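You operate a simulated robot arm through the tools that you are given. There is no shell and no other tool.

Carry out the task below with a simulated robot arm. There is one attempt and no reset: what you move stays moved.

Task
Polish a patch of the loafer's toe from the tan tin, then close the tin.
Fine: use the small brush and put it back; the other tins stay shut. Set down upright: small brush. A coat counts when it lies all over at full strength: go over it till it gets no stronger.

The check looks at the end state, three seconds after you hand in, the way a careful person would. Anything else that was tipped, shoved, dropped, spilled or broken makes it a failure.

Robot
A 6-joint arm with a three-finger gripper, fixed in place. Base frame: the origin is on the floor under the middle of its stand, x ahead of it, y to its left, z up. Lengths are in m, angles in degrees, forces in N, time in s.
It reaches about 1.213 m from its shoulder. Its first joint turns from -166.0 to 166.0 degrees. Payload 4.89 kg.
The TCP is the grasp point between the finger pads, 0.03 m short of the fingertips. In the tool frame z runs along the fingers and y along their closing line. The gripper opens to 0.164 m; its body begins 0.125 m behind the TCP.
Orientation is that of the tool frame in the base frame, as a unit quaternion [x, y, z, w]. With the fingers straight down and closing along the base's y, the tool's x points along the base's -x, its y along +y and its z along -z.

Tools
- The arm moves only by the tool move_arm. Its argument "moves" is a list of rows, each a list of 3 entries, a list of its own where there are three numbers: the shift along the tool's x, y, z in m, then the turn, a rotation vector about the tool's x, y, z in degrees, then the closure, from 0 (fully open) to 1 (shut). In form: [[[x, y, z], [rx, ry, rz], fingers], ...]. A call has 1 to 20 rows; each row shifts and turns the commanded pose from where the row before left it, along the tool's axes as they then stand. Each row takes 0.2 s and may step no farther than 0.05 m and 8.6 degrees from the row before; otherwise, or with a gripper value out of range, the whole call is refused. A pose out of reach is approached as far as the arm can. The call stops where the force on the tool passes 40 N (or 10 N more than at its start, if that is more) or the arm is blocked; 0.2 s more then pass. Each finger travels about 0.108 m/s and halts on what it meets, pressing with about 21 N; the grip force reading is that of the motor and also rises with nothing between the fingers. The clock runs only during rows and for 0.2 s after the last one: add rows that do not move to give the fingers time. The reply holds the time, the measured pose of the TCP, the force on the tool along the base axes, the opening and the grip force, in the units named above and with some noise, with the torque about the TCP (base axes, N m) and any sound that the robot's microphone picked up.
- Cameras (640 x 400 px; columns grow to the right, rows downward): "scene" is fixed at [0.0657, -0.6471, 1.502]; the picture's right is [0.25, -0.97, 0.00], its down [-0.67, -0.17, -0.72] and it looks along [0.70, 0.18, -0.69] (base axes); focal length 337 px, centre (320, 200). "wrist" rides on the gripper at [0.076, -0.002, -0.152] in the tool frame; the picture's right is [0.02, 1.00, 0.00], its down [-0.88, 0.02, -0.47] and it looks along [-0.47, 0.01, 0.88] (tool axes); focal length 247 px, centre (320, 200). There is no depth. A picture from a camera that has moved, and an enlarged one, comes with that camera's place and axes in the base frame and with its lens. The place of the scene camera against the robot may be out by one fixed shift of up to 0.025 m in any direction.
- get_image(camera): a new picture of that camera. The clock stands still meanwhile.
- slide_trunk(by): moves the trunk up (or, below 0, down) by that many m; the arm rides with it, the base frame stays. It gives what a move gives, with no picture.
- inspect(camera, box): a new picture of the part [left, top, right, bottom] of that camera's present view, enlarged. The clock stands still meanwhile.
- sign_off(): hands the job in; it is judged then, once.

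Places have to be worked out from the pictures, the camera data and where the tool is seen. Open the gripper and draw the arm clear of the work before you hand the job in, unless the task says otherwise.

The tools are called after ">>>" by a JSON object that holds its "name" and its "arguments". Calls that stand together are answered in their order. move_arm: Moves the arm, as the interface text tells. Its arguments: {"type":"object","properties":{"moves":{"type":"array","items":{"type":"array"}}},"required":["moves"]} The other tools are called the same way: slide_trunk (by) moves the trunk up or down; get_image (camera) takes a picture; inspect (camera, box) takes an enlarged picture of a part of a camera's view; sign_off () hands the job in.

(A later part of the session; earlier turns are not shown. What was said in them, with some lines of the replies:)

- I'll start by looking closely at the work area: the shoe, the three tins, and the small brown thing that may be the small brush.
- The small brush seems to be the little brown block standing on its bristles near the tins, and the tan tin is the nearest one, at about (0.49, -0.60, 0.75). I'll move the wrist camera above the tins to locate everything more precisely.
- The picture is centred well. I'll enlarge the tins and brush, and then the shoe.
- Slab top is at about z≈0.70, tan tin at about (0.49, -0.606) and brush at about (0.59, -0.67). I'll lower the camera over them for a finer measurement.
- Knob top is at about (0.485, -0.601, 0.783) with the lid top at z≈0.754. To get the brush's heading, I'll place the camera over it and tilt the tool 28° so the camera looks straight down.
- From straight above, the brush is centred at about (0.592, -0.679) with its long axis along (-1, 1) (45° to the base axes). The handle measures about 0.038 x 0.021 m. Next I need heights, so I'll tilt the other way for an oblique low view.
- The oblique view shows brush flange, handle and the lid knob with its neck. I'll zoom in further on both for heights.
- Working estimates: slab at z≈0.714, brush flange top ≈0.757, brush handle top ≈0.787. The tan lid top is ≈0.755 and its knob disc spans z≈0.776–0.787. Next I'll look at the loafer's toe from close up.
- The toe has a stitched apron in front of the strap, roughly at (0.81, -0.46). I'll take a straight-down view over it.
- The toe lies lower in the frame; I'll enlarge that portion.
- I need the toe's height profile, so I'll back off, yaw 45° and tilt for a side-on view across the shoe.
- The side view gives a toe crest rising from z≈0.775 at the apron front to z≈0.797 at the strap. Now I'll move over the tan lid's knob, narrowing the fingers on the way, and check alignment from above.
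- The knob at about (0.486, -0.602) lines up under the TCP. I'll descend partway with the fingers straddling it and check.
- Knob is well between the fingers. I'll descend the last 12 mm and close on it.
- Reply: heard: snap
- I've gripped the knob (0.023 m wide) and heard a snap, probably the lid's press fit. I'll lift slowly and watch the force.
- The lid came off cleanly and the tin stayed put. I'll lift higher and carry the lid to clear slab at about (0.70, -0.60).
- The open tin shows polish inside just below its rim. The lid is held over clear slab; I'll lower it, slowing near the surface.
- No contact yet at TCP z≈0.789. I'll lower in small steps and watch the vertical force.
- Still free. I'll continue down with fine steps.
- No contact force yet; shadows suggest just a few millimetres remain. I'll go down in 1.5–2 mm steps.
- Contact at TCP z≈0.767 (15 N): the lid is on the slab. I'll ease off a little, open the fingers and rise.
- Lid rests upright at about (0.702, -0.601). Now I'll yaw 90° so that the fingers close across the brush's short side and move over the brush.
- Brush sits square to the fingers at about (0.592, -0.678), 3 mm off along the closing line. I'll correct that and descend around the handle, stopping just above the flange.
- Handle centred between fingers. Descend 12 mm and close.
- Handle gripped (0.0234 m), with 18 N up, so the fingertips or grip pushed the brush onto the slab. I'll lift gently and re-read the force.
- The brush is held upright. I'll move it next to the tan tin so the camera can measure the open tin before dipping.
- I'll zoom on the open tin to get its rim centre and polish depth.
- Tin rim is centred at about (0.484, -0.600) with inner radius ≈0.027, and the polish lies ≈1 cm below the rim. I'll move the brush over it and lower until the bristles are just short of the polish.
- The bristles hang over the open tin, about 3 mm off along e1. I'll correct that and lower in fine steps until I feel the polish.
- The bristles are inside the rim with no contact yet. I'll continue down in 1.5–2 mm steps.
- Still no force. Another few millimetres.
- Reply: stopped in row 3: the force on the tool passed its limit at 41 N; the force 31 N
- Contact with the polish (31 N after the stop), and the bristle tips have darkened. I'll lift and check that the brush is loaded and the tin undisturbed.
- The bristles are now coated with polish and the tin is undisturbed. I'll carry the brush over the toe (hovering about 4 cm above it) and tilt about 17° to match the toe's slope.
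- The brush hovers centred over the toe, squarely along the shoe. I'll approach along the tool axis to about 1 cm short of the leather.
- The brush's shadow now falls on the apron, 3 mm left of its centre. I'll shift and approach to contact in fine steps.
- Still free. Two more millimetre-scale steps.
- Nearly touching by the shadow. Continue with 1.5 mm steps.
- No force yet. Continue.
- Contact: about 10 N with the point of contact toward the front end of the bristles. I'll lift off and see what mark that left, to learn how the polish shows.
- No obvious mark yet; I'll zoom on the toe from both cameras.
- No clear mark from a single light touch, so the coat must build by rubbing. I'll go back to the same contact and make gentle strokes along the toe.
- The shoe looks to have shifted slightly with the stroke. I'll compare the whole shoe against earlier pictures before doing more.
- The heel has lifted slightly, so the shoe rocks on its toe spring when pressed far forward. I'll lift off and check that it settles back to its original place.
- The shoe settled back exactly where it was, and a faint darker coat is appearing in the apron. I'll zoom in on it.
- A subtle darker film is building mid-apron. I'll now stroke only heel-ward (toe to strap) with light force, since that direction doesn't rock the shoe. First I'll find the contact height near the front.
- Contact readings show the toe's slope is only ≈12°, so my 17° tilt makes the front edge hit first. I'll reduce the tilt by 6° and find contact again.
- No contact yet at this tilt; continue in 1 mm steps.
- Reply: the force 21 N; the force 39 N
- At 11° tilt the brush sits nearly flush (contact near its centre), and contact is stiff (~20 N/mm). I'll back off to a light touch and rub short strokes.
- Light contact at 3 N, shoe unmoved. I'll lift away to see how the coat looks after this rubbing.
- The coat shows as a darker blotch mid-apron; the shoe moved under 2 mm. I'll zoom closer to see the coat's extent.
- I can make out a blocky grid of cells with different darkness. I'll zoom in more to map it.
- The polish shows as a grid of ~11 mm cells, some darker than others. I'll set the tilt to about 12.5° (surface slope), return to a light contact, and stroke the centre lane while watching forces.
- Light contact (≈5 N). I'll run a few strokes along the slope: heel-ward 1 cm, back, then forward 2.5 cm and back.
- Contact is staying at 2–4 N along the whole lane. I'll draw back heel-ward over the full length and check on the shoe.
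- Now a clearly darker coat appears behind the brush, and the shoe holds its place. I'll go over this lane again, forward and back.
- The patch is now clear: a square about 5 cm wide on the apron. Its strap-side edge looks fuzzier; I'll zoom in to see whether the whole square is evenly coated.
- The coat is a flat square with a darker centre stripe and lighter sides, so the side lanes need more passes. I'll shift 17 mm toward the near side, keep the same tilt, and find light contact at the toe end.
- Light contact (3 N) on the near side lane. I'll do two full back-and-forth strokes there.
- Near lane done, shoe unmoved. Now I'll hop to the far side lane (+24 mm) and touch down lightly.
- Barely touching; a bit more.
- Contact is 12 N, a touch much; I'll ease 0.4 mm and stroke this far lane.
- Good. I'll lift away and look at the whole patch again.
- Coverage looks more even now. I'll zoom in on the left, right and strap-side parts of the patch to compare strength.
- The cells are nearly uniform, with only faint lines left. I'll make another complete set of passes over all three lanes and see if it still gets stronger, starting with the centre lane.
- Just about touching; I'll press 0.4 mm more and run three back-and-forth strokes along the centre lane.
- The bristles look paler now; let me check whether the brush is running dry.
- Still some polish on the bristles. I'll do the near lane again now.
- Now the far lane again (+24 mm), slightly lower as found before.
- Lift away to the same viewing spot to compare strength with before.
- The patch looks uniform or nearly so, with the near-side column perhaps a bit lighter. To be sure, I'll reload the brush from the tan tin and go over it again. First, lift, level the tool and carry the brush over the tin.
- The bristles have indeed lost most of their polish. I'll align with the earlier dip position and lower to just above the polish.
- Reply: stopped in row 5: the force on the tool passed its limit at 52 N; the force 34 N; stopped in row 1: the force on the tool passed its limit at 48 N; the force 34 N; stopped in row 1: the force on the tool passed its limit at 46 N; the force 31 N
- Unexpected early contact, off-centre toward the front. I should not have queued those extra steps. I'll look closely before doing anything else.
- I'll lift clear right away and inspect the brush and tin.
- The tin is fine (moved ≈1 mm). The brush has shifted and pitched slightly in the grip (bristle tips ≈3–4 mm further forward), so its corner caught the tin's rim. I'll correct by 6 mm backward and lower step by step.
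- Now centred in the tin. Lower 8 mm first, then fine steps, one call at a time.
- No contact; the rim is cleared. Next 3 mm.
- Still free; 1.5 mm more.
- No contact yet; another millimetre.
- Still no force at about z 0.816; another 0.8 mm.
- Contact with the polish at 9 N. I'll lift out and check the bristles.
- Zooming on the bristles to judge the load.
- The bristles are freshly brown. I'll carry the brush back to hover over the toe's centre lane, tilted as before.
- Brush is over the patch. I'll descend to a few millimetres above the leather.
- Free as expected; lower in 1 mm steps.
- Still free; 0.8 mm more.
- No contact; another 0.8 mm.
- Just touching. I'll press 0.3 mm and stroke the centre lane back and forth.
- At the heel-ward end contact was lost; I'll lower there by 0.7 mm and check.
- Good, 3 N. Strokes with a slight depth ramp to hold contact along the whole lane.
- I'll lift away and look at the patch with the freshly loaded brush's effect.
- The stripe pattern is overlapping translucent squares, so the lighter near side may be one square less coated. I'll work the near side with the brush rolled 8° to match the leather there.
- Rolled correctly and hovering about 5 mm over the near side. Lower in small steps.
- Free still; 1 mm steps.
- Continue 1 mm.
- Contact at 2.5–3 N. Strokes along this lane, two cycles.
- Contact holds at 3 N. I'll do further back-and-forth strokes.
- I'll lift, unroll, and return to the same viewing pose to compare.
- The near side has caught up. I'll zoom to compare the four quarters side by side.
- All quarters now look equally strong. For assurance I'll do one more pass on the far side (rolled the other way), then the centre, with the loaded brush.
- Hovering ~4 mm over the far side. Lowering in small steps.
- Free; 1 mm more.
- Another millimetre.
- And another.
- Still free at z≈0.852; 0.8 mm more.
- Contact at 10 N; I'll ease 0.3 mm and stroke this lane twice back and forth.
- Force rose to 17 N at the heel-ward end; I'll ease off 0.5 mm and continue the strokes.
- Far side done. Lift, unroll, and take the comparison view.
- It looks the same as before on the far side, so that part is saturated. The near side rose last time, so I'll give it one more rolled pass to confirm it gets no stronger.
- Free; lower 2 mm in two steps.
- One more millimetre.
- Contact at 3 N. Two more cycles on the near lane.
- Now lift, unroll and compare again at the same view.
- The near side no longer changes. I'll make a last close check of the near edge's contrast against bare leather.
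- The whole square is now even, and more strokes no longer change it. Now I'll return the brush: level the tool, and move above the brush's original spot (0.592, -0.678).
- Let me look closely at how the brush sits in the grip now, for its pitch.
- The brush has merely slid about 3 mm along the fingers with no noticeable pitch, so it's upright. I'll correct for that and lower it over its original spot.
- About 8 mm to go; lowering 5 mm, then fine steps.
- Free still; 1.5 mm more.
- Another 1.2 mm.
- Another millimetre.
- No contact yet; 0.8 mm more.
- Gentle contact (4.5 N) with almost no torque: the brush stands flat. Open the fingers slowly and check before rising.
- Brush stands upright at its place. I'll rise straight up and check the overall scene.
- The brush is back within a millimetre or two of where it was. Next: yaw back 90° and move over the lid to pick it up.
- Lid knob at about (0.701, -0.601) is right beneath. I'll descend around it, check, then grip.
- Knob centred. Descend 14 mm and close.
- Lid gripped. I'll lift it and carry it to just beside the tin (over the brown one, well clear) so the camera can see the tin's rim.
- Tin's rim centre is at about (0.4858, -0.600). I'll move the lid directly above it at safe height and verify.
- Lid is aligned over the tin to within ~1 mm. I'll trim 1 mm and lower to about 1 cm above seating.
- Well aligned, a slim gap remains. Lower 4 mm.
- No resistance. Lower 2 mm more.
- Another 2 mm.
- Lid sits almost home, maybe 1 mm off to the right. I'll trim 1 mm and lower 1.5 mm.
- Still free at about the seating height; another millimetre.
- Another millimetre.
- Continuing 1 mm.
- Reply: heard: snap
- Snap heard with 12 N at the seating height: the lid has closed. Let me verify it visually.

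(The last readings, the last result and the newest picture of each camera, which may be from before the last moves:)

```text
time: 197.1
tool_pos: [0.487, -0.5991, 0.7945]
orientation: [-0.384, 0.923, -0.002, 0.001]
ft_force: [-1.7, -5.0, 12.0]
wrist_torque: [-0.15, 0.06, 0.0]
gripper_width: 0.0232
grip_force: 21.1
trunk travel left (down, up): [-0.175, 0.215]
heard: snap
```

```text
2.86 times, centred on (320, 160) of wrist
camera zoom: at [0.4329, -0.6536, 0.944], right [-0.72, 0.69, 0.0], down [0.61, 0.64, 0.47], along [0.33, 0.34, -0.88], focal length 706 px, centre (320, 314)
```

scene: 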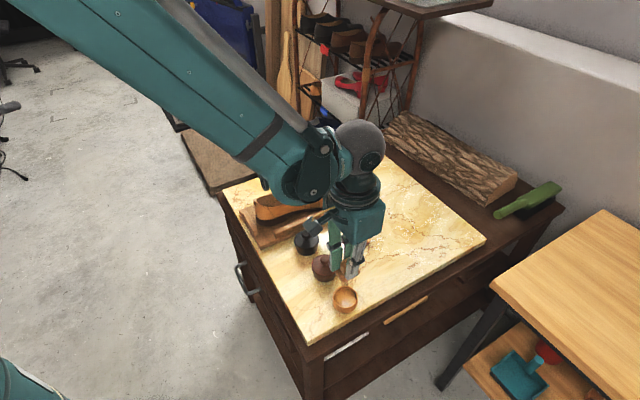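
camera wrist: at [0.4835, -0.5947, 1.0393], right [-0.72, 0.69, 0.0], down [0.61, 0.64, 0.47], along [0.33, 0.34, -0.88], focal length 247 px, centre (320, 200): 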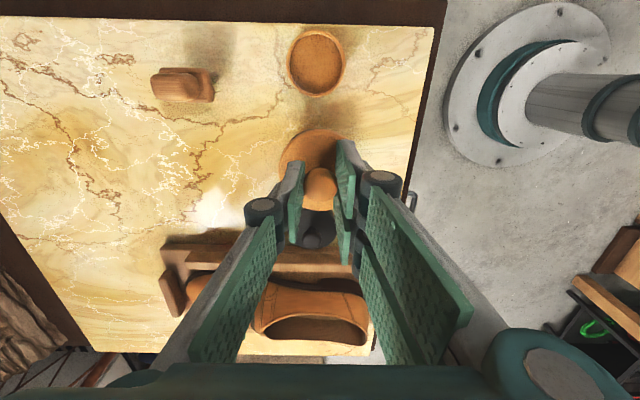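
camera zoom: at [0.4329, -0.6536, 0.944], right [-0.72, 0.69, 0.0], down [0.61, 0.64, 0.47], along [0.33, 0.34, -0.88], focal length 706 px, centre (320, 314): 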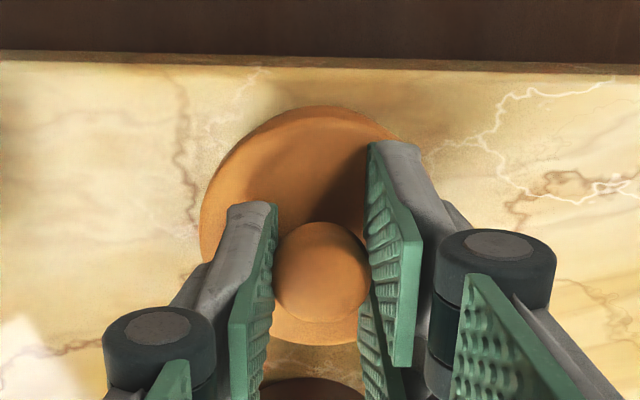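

Lid is flush on the tin. I'll open the fingers slowly without moving.

>>> {"name": "move_arm", "arguments": {"moves": [[[0, 0, 0], [0, 0, 0], 0.88], [[0, 0, 0], [0, 0, 0], 0.8], [[0, 0, 0], [0, 0, 0], 0.72], [[0, 0, 0], [0, 0, 0], 0.64], [[0, 0, 0], [0, 0, 0], 0.6], [[0, 0, 0], [0, 0, 0], 0.6]]}}

>>> {"name": "inspect", "arguments": {"camera": "scene", "box": [320, 260, 380, 320]}}

```text
time: 198.5
tool_pos: [0.4877, -0.6, 0.7932]
orientation: [-0.384, 0.923, -0.002, 0.0]
ft_force: [-0.8, 0.0, 0.8]
wrist_torque: [-0.04, -0.01, -0.04]
gripper_width: 0.0655
grip_force: 0.0
trunk travel left (down, up): [-0.175, 0.215]
```

```text
6.67 times, centred on (350, 290) of scene
camera zoom: at [0.0657, -0.6471, 1.502], right [0.25, -0.97, 0.0], down [-0.67, -0.17, -0.72], along [0.7, 0.18, -0.69], focal length 2246 px, centre (120, -400)
```

zoom: 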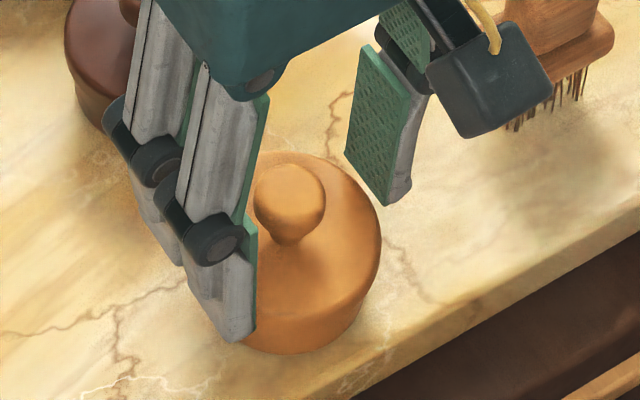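

Released without another sound. Rise straight up and inspect everything.

>>> {"name": "move_arm", "arguments": {"moves": [[[0, 0, -0.02], [0, 0, 0], 0.6], [[0, 0, -0.03], [0, 0, 0], 0.6], [[0, 0, -0.04], [0, 0, 0], 0.6], [[0, 0, -0.04], [0, 0, 0], 0.5], [[0, 0, -0.04], [0, 0, 0], 0.4], [[0.03, 0, -0.03], [0, 0, 0], 0.3], [[0.04, 0, -0.02], [0, 0, 0], 0.2], [[0.04, 0, 0], [0, 0, 0], 0.1], [[0, 0, 0], [0, 0, 0], 0], [[0, 0, 0], [0, 0, 0], 0]]}}

>>> {"name": "get_image", "arguments": {"camera": "scene"}}

>>> {"name": "get_image", "arguments": {"camera": "wrist"}}

>>> {"name": "inspect", "arguments": {"camera": "scene", "box": [290, 230, 410, 320]}}

```text
time: 200.7
tool_pos: [0.4095, -0.6766, 1.0136]
orientation: [-0.383, 0.924, -0.002, 0.001]
ft_force: [0.0, -1.0, -0.1]
wrist_torque: [0.08, -0.03, 0.01]
gripper_width: 0.1638
grip_force: 0.1
trunk travel left (down, up): [-0.175, 0.215]
```

```text
taken
```

scene: 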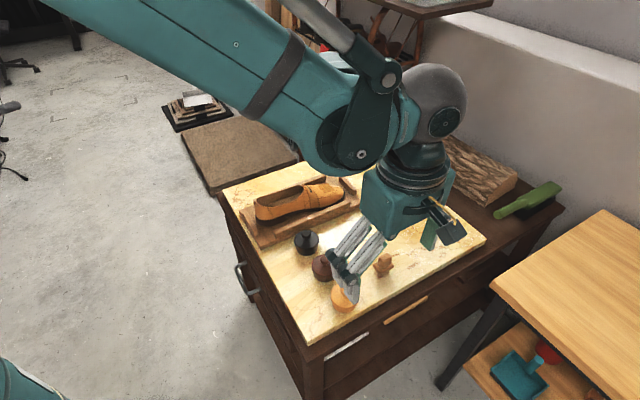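

```text
taken
camera wrist: at [0.3561, -0.7319, 1.1651], right [-0.72, 0.69, 0.0], down [0.61, 0.64, 0.47], along [0.33, 0.34, -0.88], focal length 247 px, centre (320, 200)
```

wrist: 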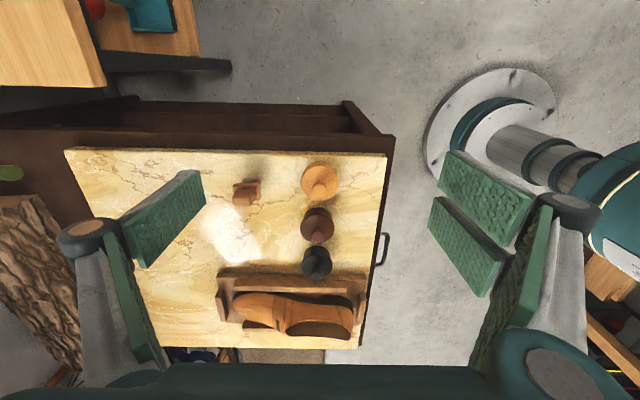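

```text
4.44 times, centred on (350, 275) of scene
camera zoom: at [0.0657, -0.6471, 1.502], right [0.25, -0.97, 0.0], down [-0.67, -0.17, -0.72], along [0.7, 0.18, -0.69], focal length 1497 px, centre (187, -133)
```

zoom: 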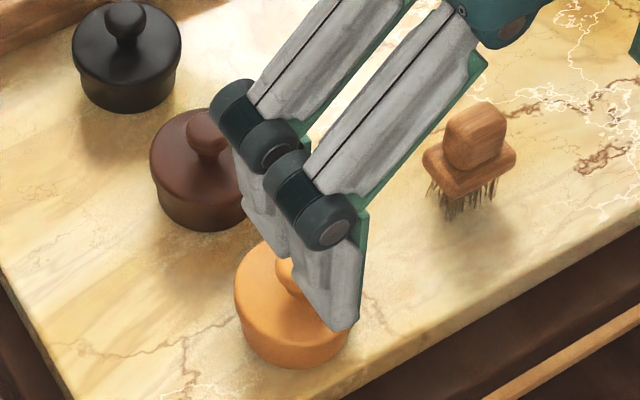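

Tin closed, brush upright, other tins untouched. Before finishing I'll take one unobstructed look at the polished toe from above.

>>> {"name": "move_arm", "arguments": {"moves": [[[0, 0, 0], [0, 0, 7.5], 0], [[0, 0, 0], [0, 0, 7.5], 0], [[0, 0, 0], [0, 0, 7.5], 0], [[0, 0, 0], [0, 0, 7.5], 0], [[0, 0, 0], [0, 0, 7.5], 0], [[0, 0, 0], [0, 0, 7.5], 0], [[-0.041, 0.0245, 0.005], [0, 0, 0], 0], [[-0.041, 0.0245, 0.005], [0, 0, 0], 0], [[-0.041, 0.0245, 0.005], [0, 0, 0], 0], [[-0.041, 0.0245, 0.005], [0, 0, 0], 0], [[-0.041, 0.0245, 0.005], [0, 0, 0], 0], [[-0.041, 0.0245, 0.005], [0, 0, 0], 0], [[-0.041, 0.0245, 0.005], [0, 0, 0], 0], [[-0.041, 0.0245, 0.005], [0, 0, 0], 0], [[0, 0, 0], [0, 0, 0], 0]]}}

>>> {"name": "get_image", "arguments": {"camera": "wrist"}}

>>> {"name": "inspect", "arguments": {"camera": "wrist", "box": [260, 130, 400, 250]}}

```text
time: 203.9
tool_pos: [0.7371, -0.478, 0.9716]
orientation: [-0.001, 1.0, -0.002, 0.001]
ft_force: [0.8, -0.6, -0.5]
wrist_torque: [0.07, 0.03, 0.01]
gripper_width: 0.164
grip_force: 0.1
trunk travel left (down, up): [-0.175, 0.215]
```

```text
taken
camera wrist: at [0.6592, -0.4788, 1.1216], right [-0.02, 1.0, 0.0], down [0.88, 0.02, 0.47], along [0.47, 0.01, -0.88], focal length 247 px, centre (320, 200)
```

wrist: 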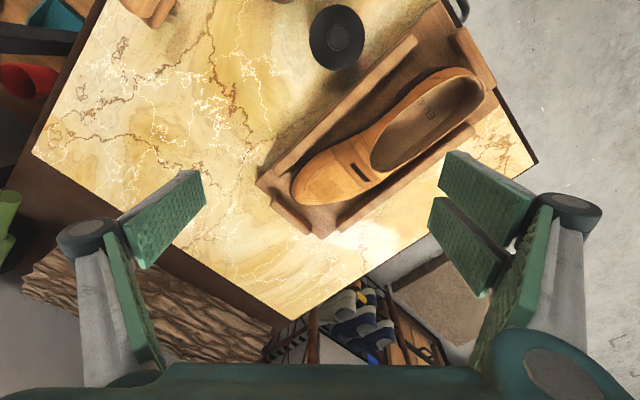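

```text
3.33 times, centred on (330, 190) of wrist
camera zoom: at [0.6592, -0.4788, 1.1216], right [-0.02, 1.0, 0.0], down [0.88, 0.02, 0.47], along [0.47, 0.01, -0.88], focal length 823 px, centre (287, 233)
```

zoom: 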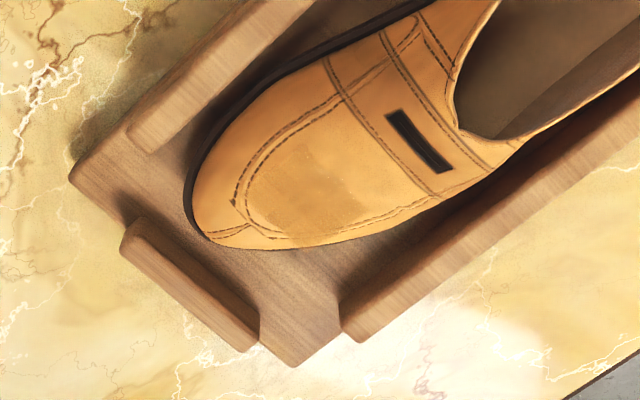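

>>> {"name": "inspect", "arguments": {"camera": "wrist", "box": [295, 155, 365, 210]}}

>>> {"name": "inspect", "arguments": {"camera": "wrist", "box": [308, 165, 348, 205]}}

```text
7.27 times, centred on (330, 182) of wrist
camera zoom: at [0.6592, -0.4788, 1.1216], right [-0.02, 1.0, 0.0], down [0.88, 0.02, 0.47], along [0.47, 0.01, -0.88], focal length 1796 px, centre (247, 327)
```

zoom: 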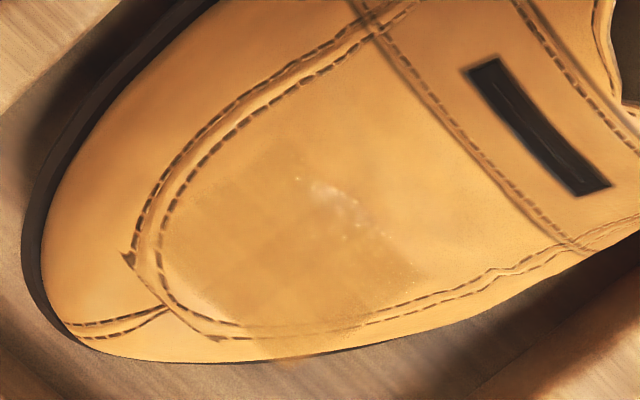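

```text
10.00 times, centred on (328, 185) of wrist
camera zoom: at [0.6592, -0.4788, 1.1216], right [-0.02, 1.0, 0.0], down [0.88, 0.02, 0.47], along [0.47, 0.01, -0.88], focal length 2470 px, centre (240, 350)
```

zoom: 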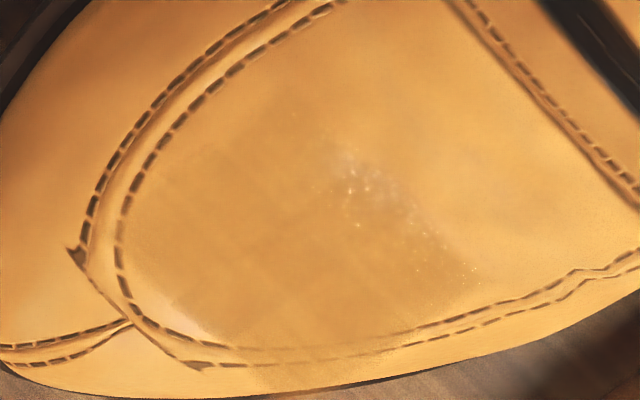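

The coated square is visible with a sheen. One more look from the scene camera, unobstructed by the brush.

>>> {"name": "inspect", "arguments": {"camera": "scene", "box": [318, 178, 348, 202]}}

>>> {"name": "inspect", "arguments": {"camera": "scene", "box": [235, 160, 375, 260]}}

```text
16.00 times, centred on (333, 190) of scene
camera zoom: at [0.0657, -0.6471, 1.502], right [0.25, -0.97, 0.0], down [-0.67, -0.17, -0.72], along [0.7, 0.18, -0.69], focal length 5390 px, centre (112, 360)
```

zoom: 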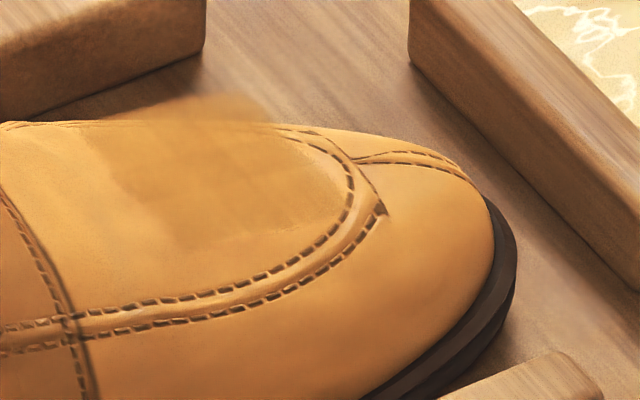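

```text
4.00 times, centred on (305, 210) of scene
camera zoom: at [0.0657, -0.6471, 1.502], right [0.25, -0.97, 0.0], down [-0.67, -0.17, -0.72], along [0.7, 0.18, -0.69], focal length 1348 px, centre (380, 160)
```

zoom: 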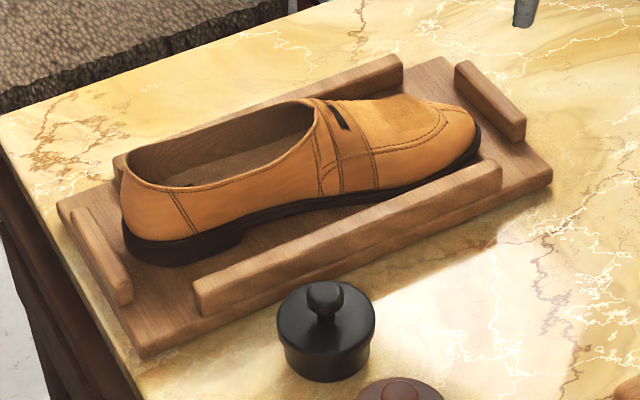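

Everything looks even. I'll retract the arm to its starting area, well clear of the work, with the gripper open.

>>> {"name": "move_arm", "arguments": {"moves": [[[0, 0, -0.03], [0, 0, 0], 0], [[0.0337, 0.0139, -0.013], [0, 0, 0], 0], [[0.0337, 0.0139, -0.013], [0, 0, 0], 0], [[0.0337, 0.0139, -0.013], [0, 0, 0], 0], [[0.0337, 0.0139, -0.013], [0, 0, 0], 0], [[0.0337, 0.0139, -0.013], [0, 0, 0], 0], [[0.0337, 0.0139, -0.013], [0, 0, 0], 0], [[0.0337, 0.0139, -0.013], [0, 0, 0], 0], [[0.0337, 0.0139, -0.013], [0, 0, 0], 0], [[0.0337, 0.0139, -0.013], [0, 0, 0], 0], [[0.0337, 0.0139, 0], [0, 0, 0], 0], [[0, 0, 0], [0, 0, 0], 0]]}}

>>> {"name": "get_image", "arguments": {"camera": "scene"}}

>>> {"name": "inspect", "arguments": {"camera": "scene", "box": [220, 150, 420, 320]}}

>>> {"name": "inspect", "arguments": {"camera": "wrist", "box": [130, 70, 410, 350]}}

```text
time: 206.5
tool_pos: [0.4052, -0.3463, 1.1194]
orientation: [0.0, 1.0, -0.001, 0.0]
ft_force: [0.8, -0.9, 0.1]
wrist_torque: [0.01, 0.01, 0.02]
gripper_width: 0.1643
grip_force: 0.0
trunk travel left (down, up): [-0.175, 0.215]
```

```text
taken
```

scene: 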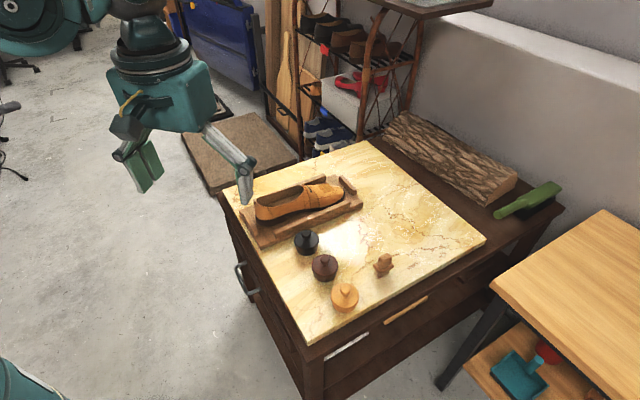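

```text
2.35 times, centred on (320, 235) of scene
camera zoom: at [0.0657, -0.6471, 1.502], right [0.25, -0.97, 0.0], down [-0.67, -0.17, -0.72], along [0.7, 0.18, -0.69], focal length 793 px, centre (320, 118)
```

zoom: 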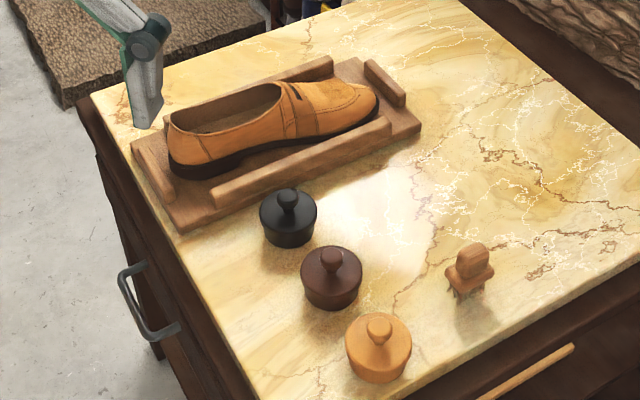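

```text
1.43 times, centred on (270, 210) of wrist
camera zoom: at [0.3274, -0.3481, 1.2698], right [-0.02, 1.0, 0.0], down [0.88, 0.02, 0.47], along [0.47, 0.01, -0.88], focal length 353 px, centre (391, 186)
```

zoom: 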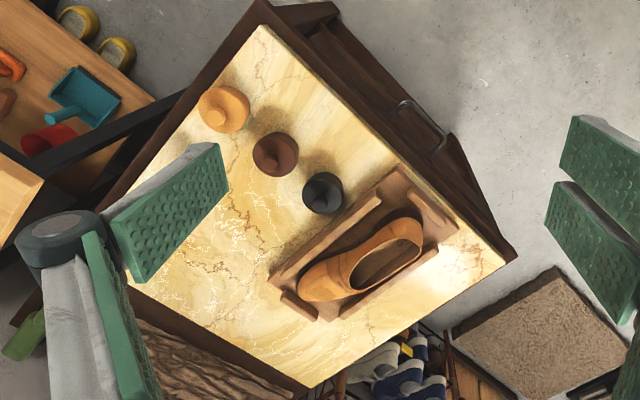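

All items are in place. A last close look at the tan tin's lid to be sure it's flush.

>>> {"name": "inspect", "arguments": {"camera": "scene", "box": [320, 270, 400, 320]}}

>>> {"name": "inspect", "arguments": {"camera": "scene", "box": [365, 245, 405, 285]}}

```text
8.00 times, centred on (360, 295) of scene
camera zoom: at [0.0657, -0.6471, 1.502], right [0.25, -0.97, 0.0], down [-0.67, -0.17, -0.72], along [0.7, 0.18, -0.69], focal length 2695 px, centre (0, -560)
```

zoom: 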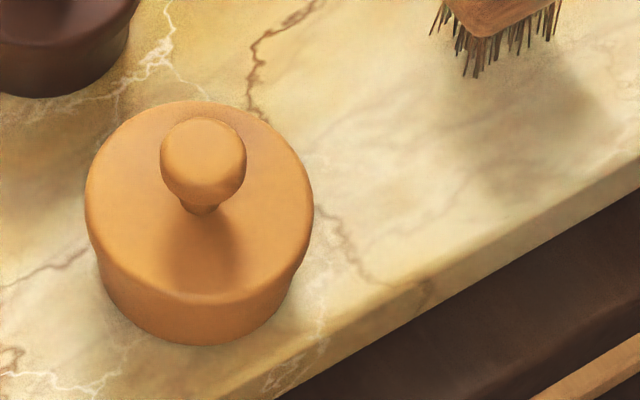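

```text
10.00 times, centred on (385, 265) of scene
camera zoom: at [0.0657, -0.6471, 1.502], right [0.25, -0.97, 0.0], down [-0.67, -0.17, -0.72], along [0.7, 0.18, -0.69], focal length 3369 px, centre (-330, -450)
```

zoom: 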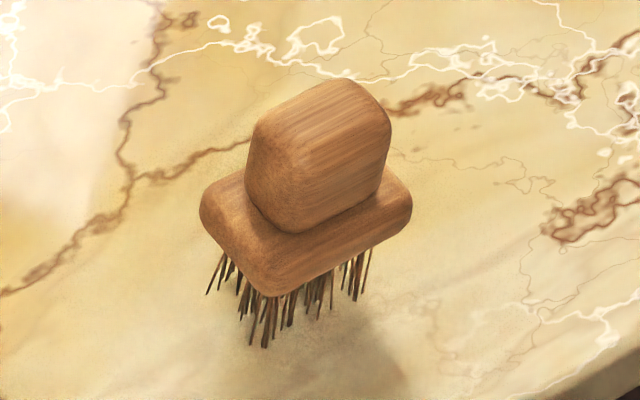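

The tan tin is shut flush, the small brush is upright in its place, the other tins are closed and the toe patch is coated. The arm is clear with the gripper open, so I'm handing in.

>>> {"name": "sign_off", "arguments": {}}

```text
The job is handed in.
```

I polished a patch of about 5 cm on the loafer's toe from the tan tin, closed the tin and handed the job in. I don't have the result of the check.

- **Coat:** I went over the patch with the small brush, reloading it once. By the last passes I could see no further darkening. I judged strength by eye from the pictures. From some angles the side nearest the tins looked slightly lighter, but it matched the rest in close-up.
- **Tan tin:** the lid snapped shut at its original seating height and looks flush. The tin ended up 1–3 mm from where it started. On the second dip the brush caught the tin's rim and pressed with up to about 50 N before I lifted off. I saw no damage or spill.
- **Small brush:** it is back upright within about 2 mm of its original spot.
- **Loafer:** it rocked slightly while I found the right pressure, and it now sits about 4 mm toward the heel end of its cradle.
- **Other tins:** they stayed shut and untouched.

The arm is back near its start position with the gripper open.
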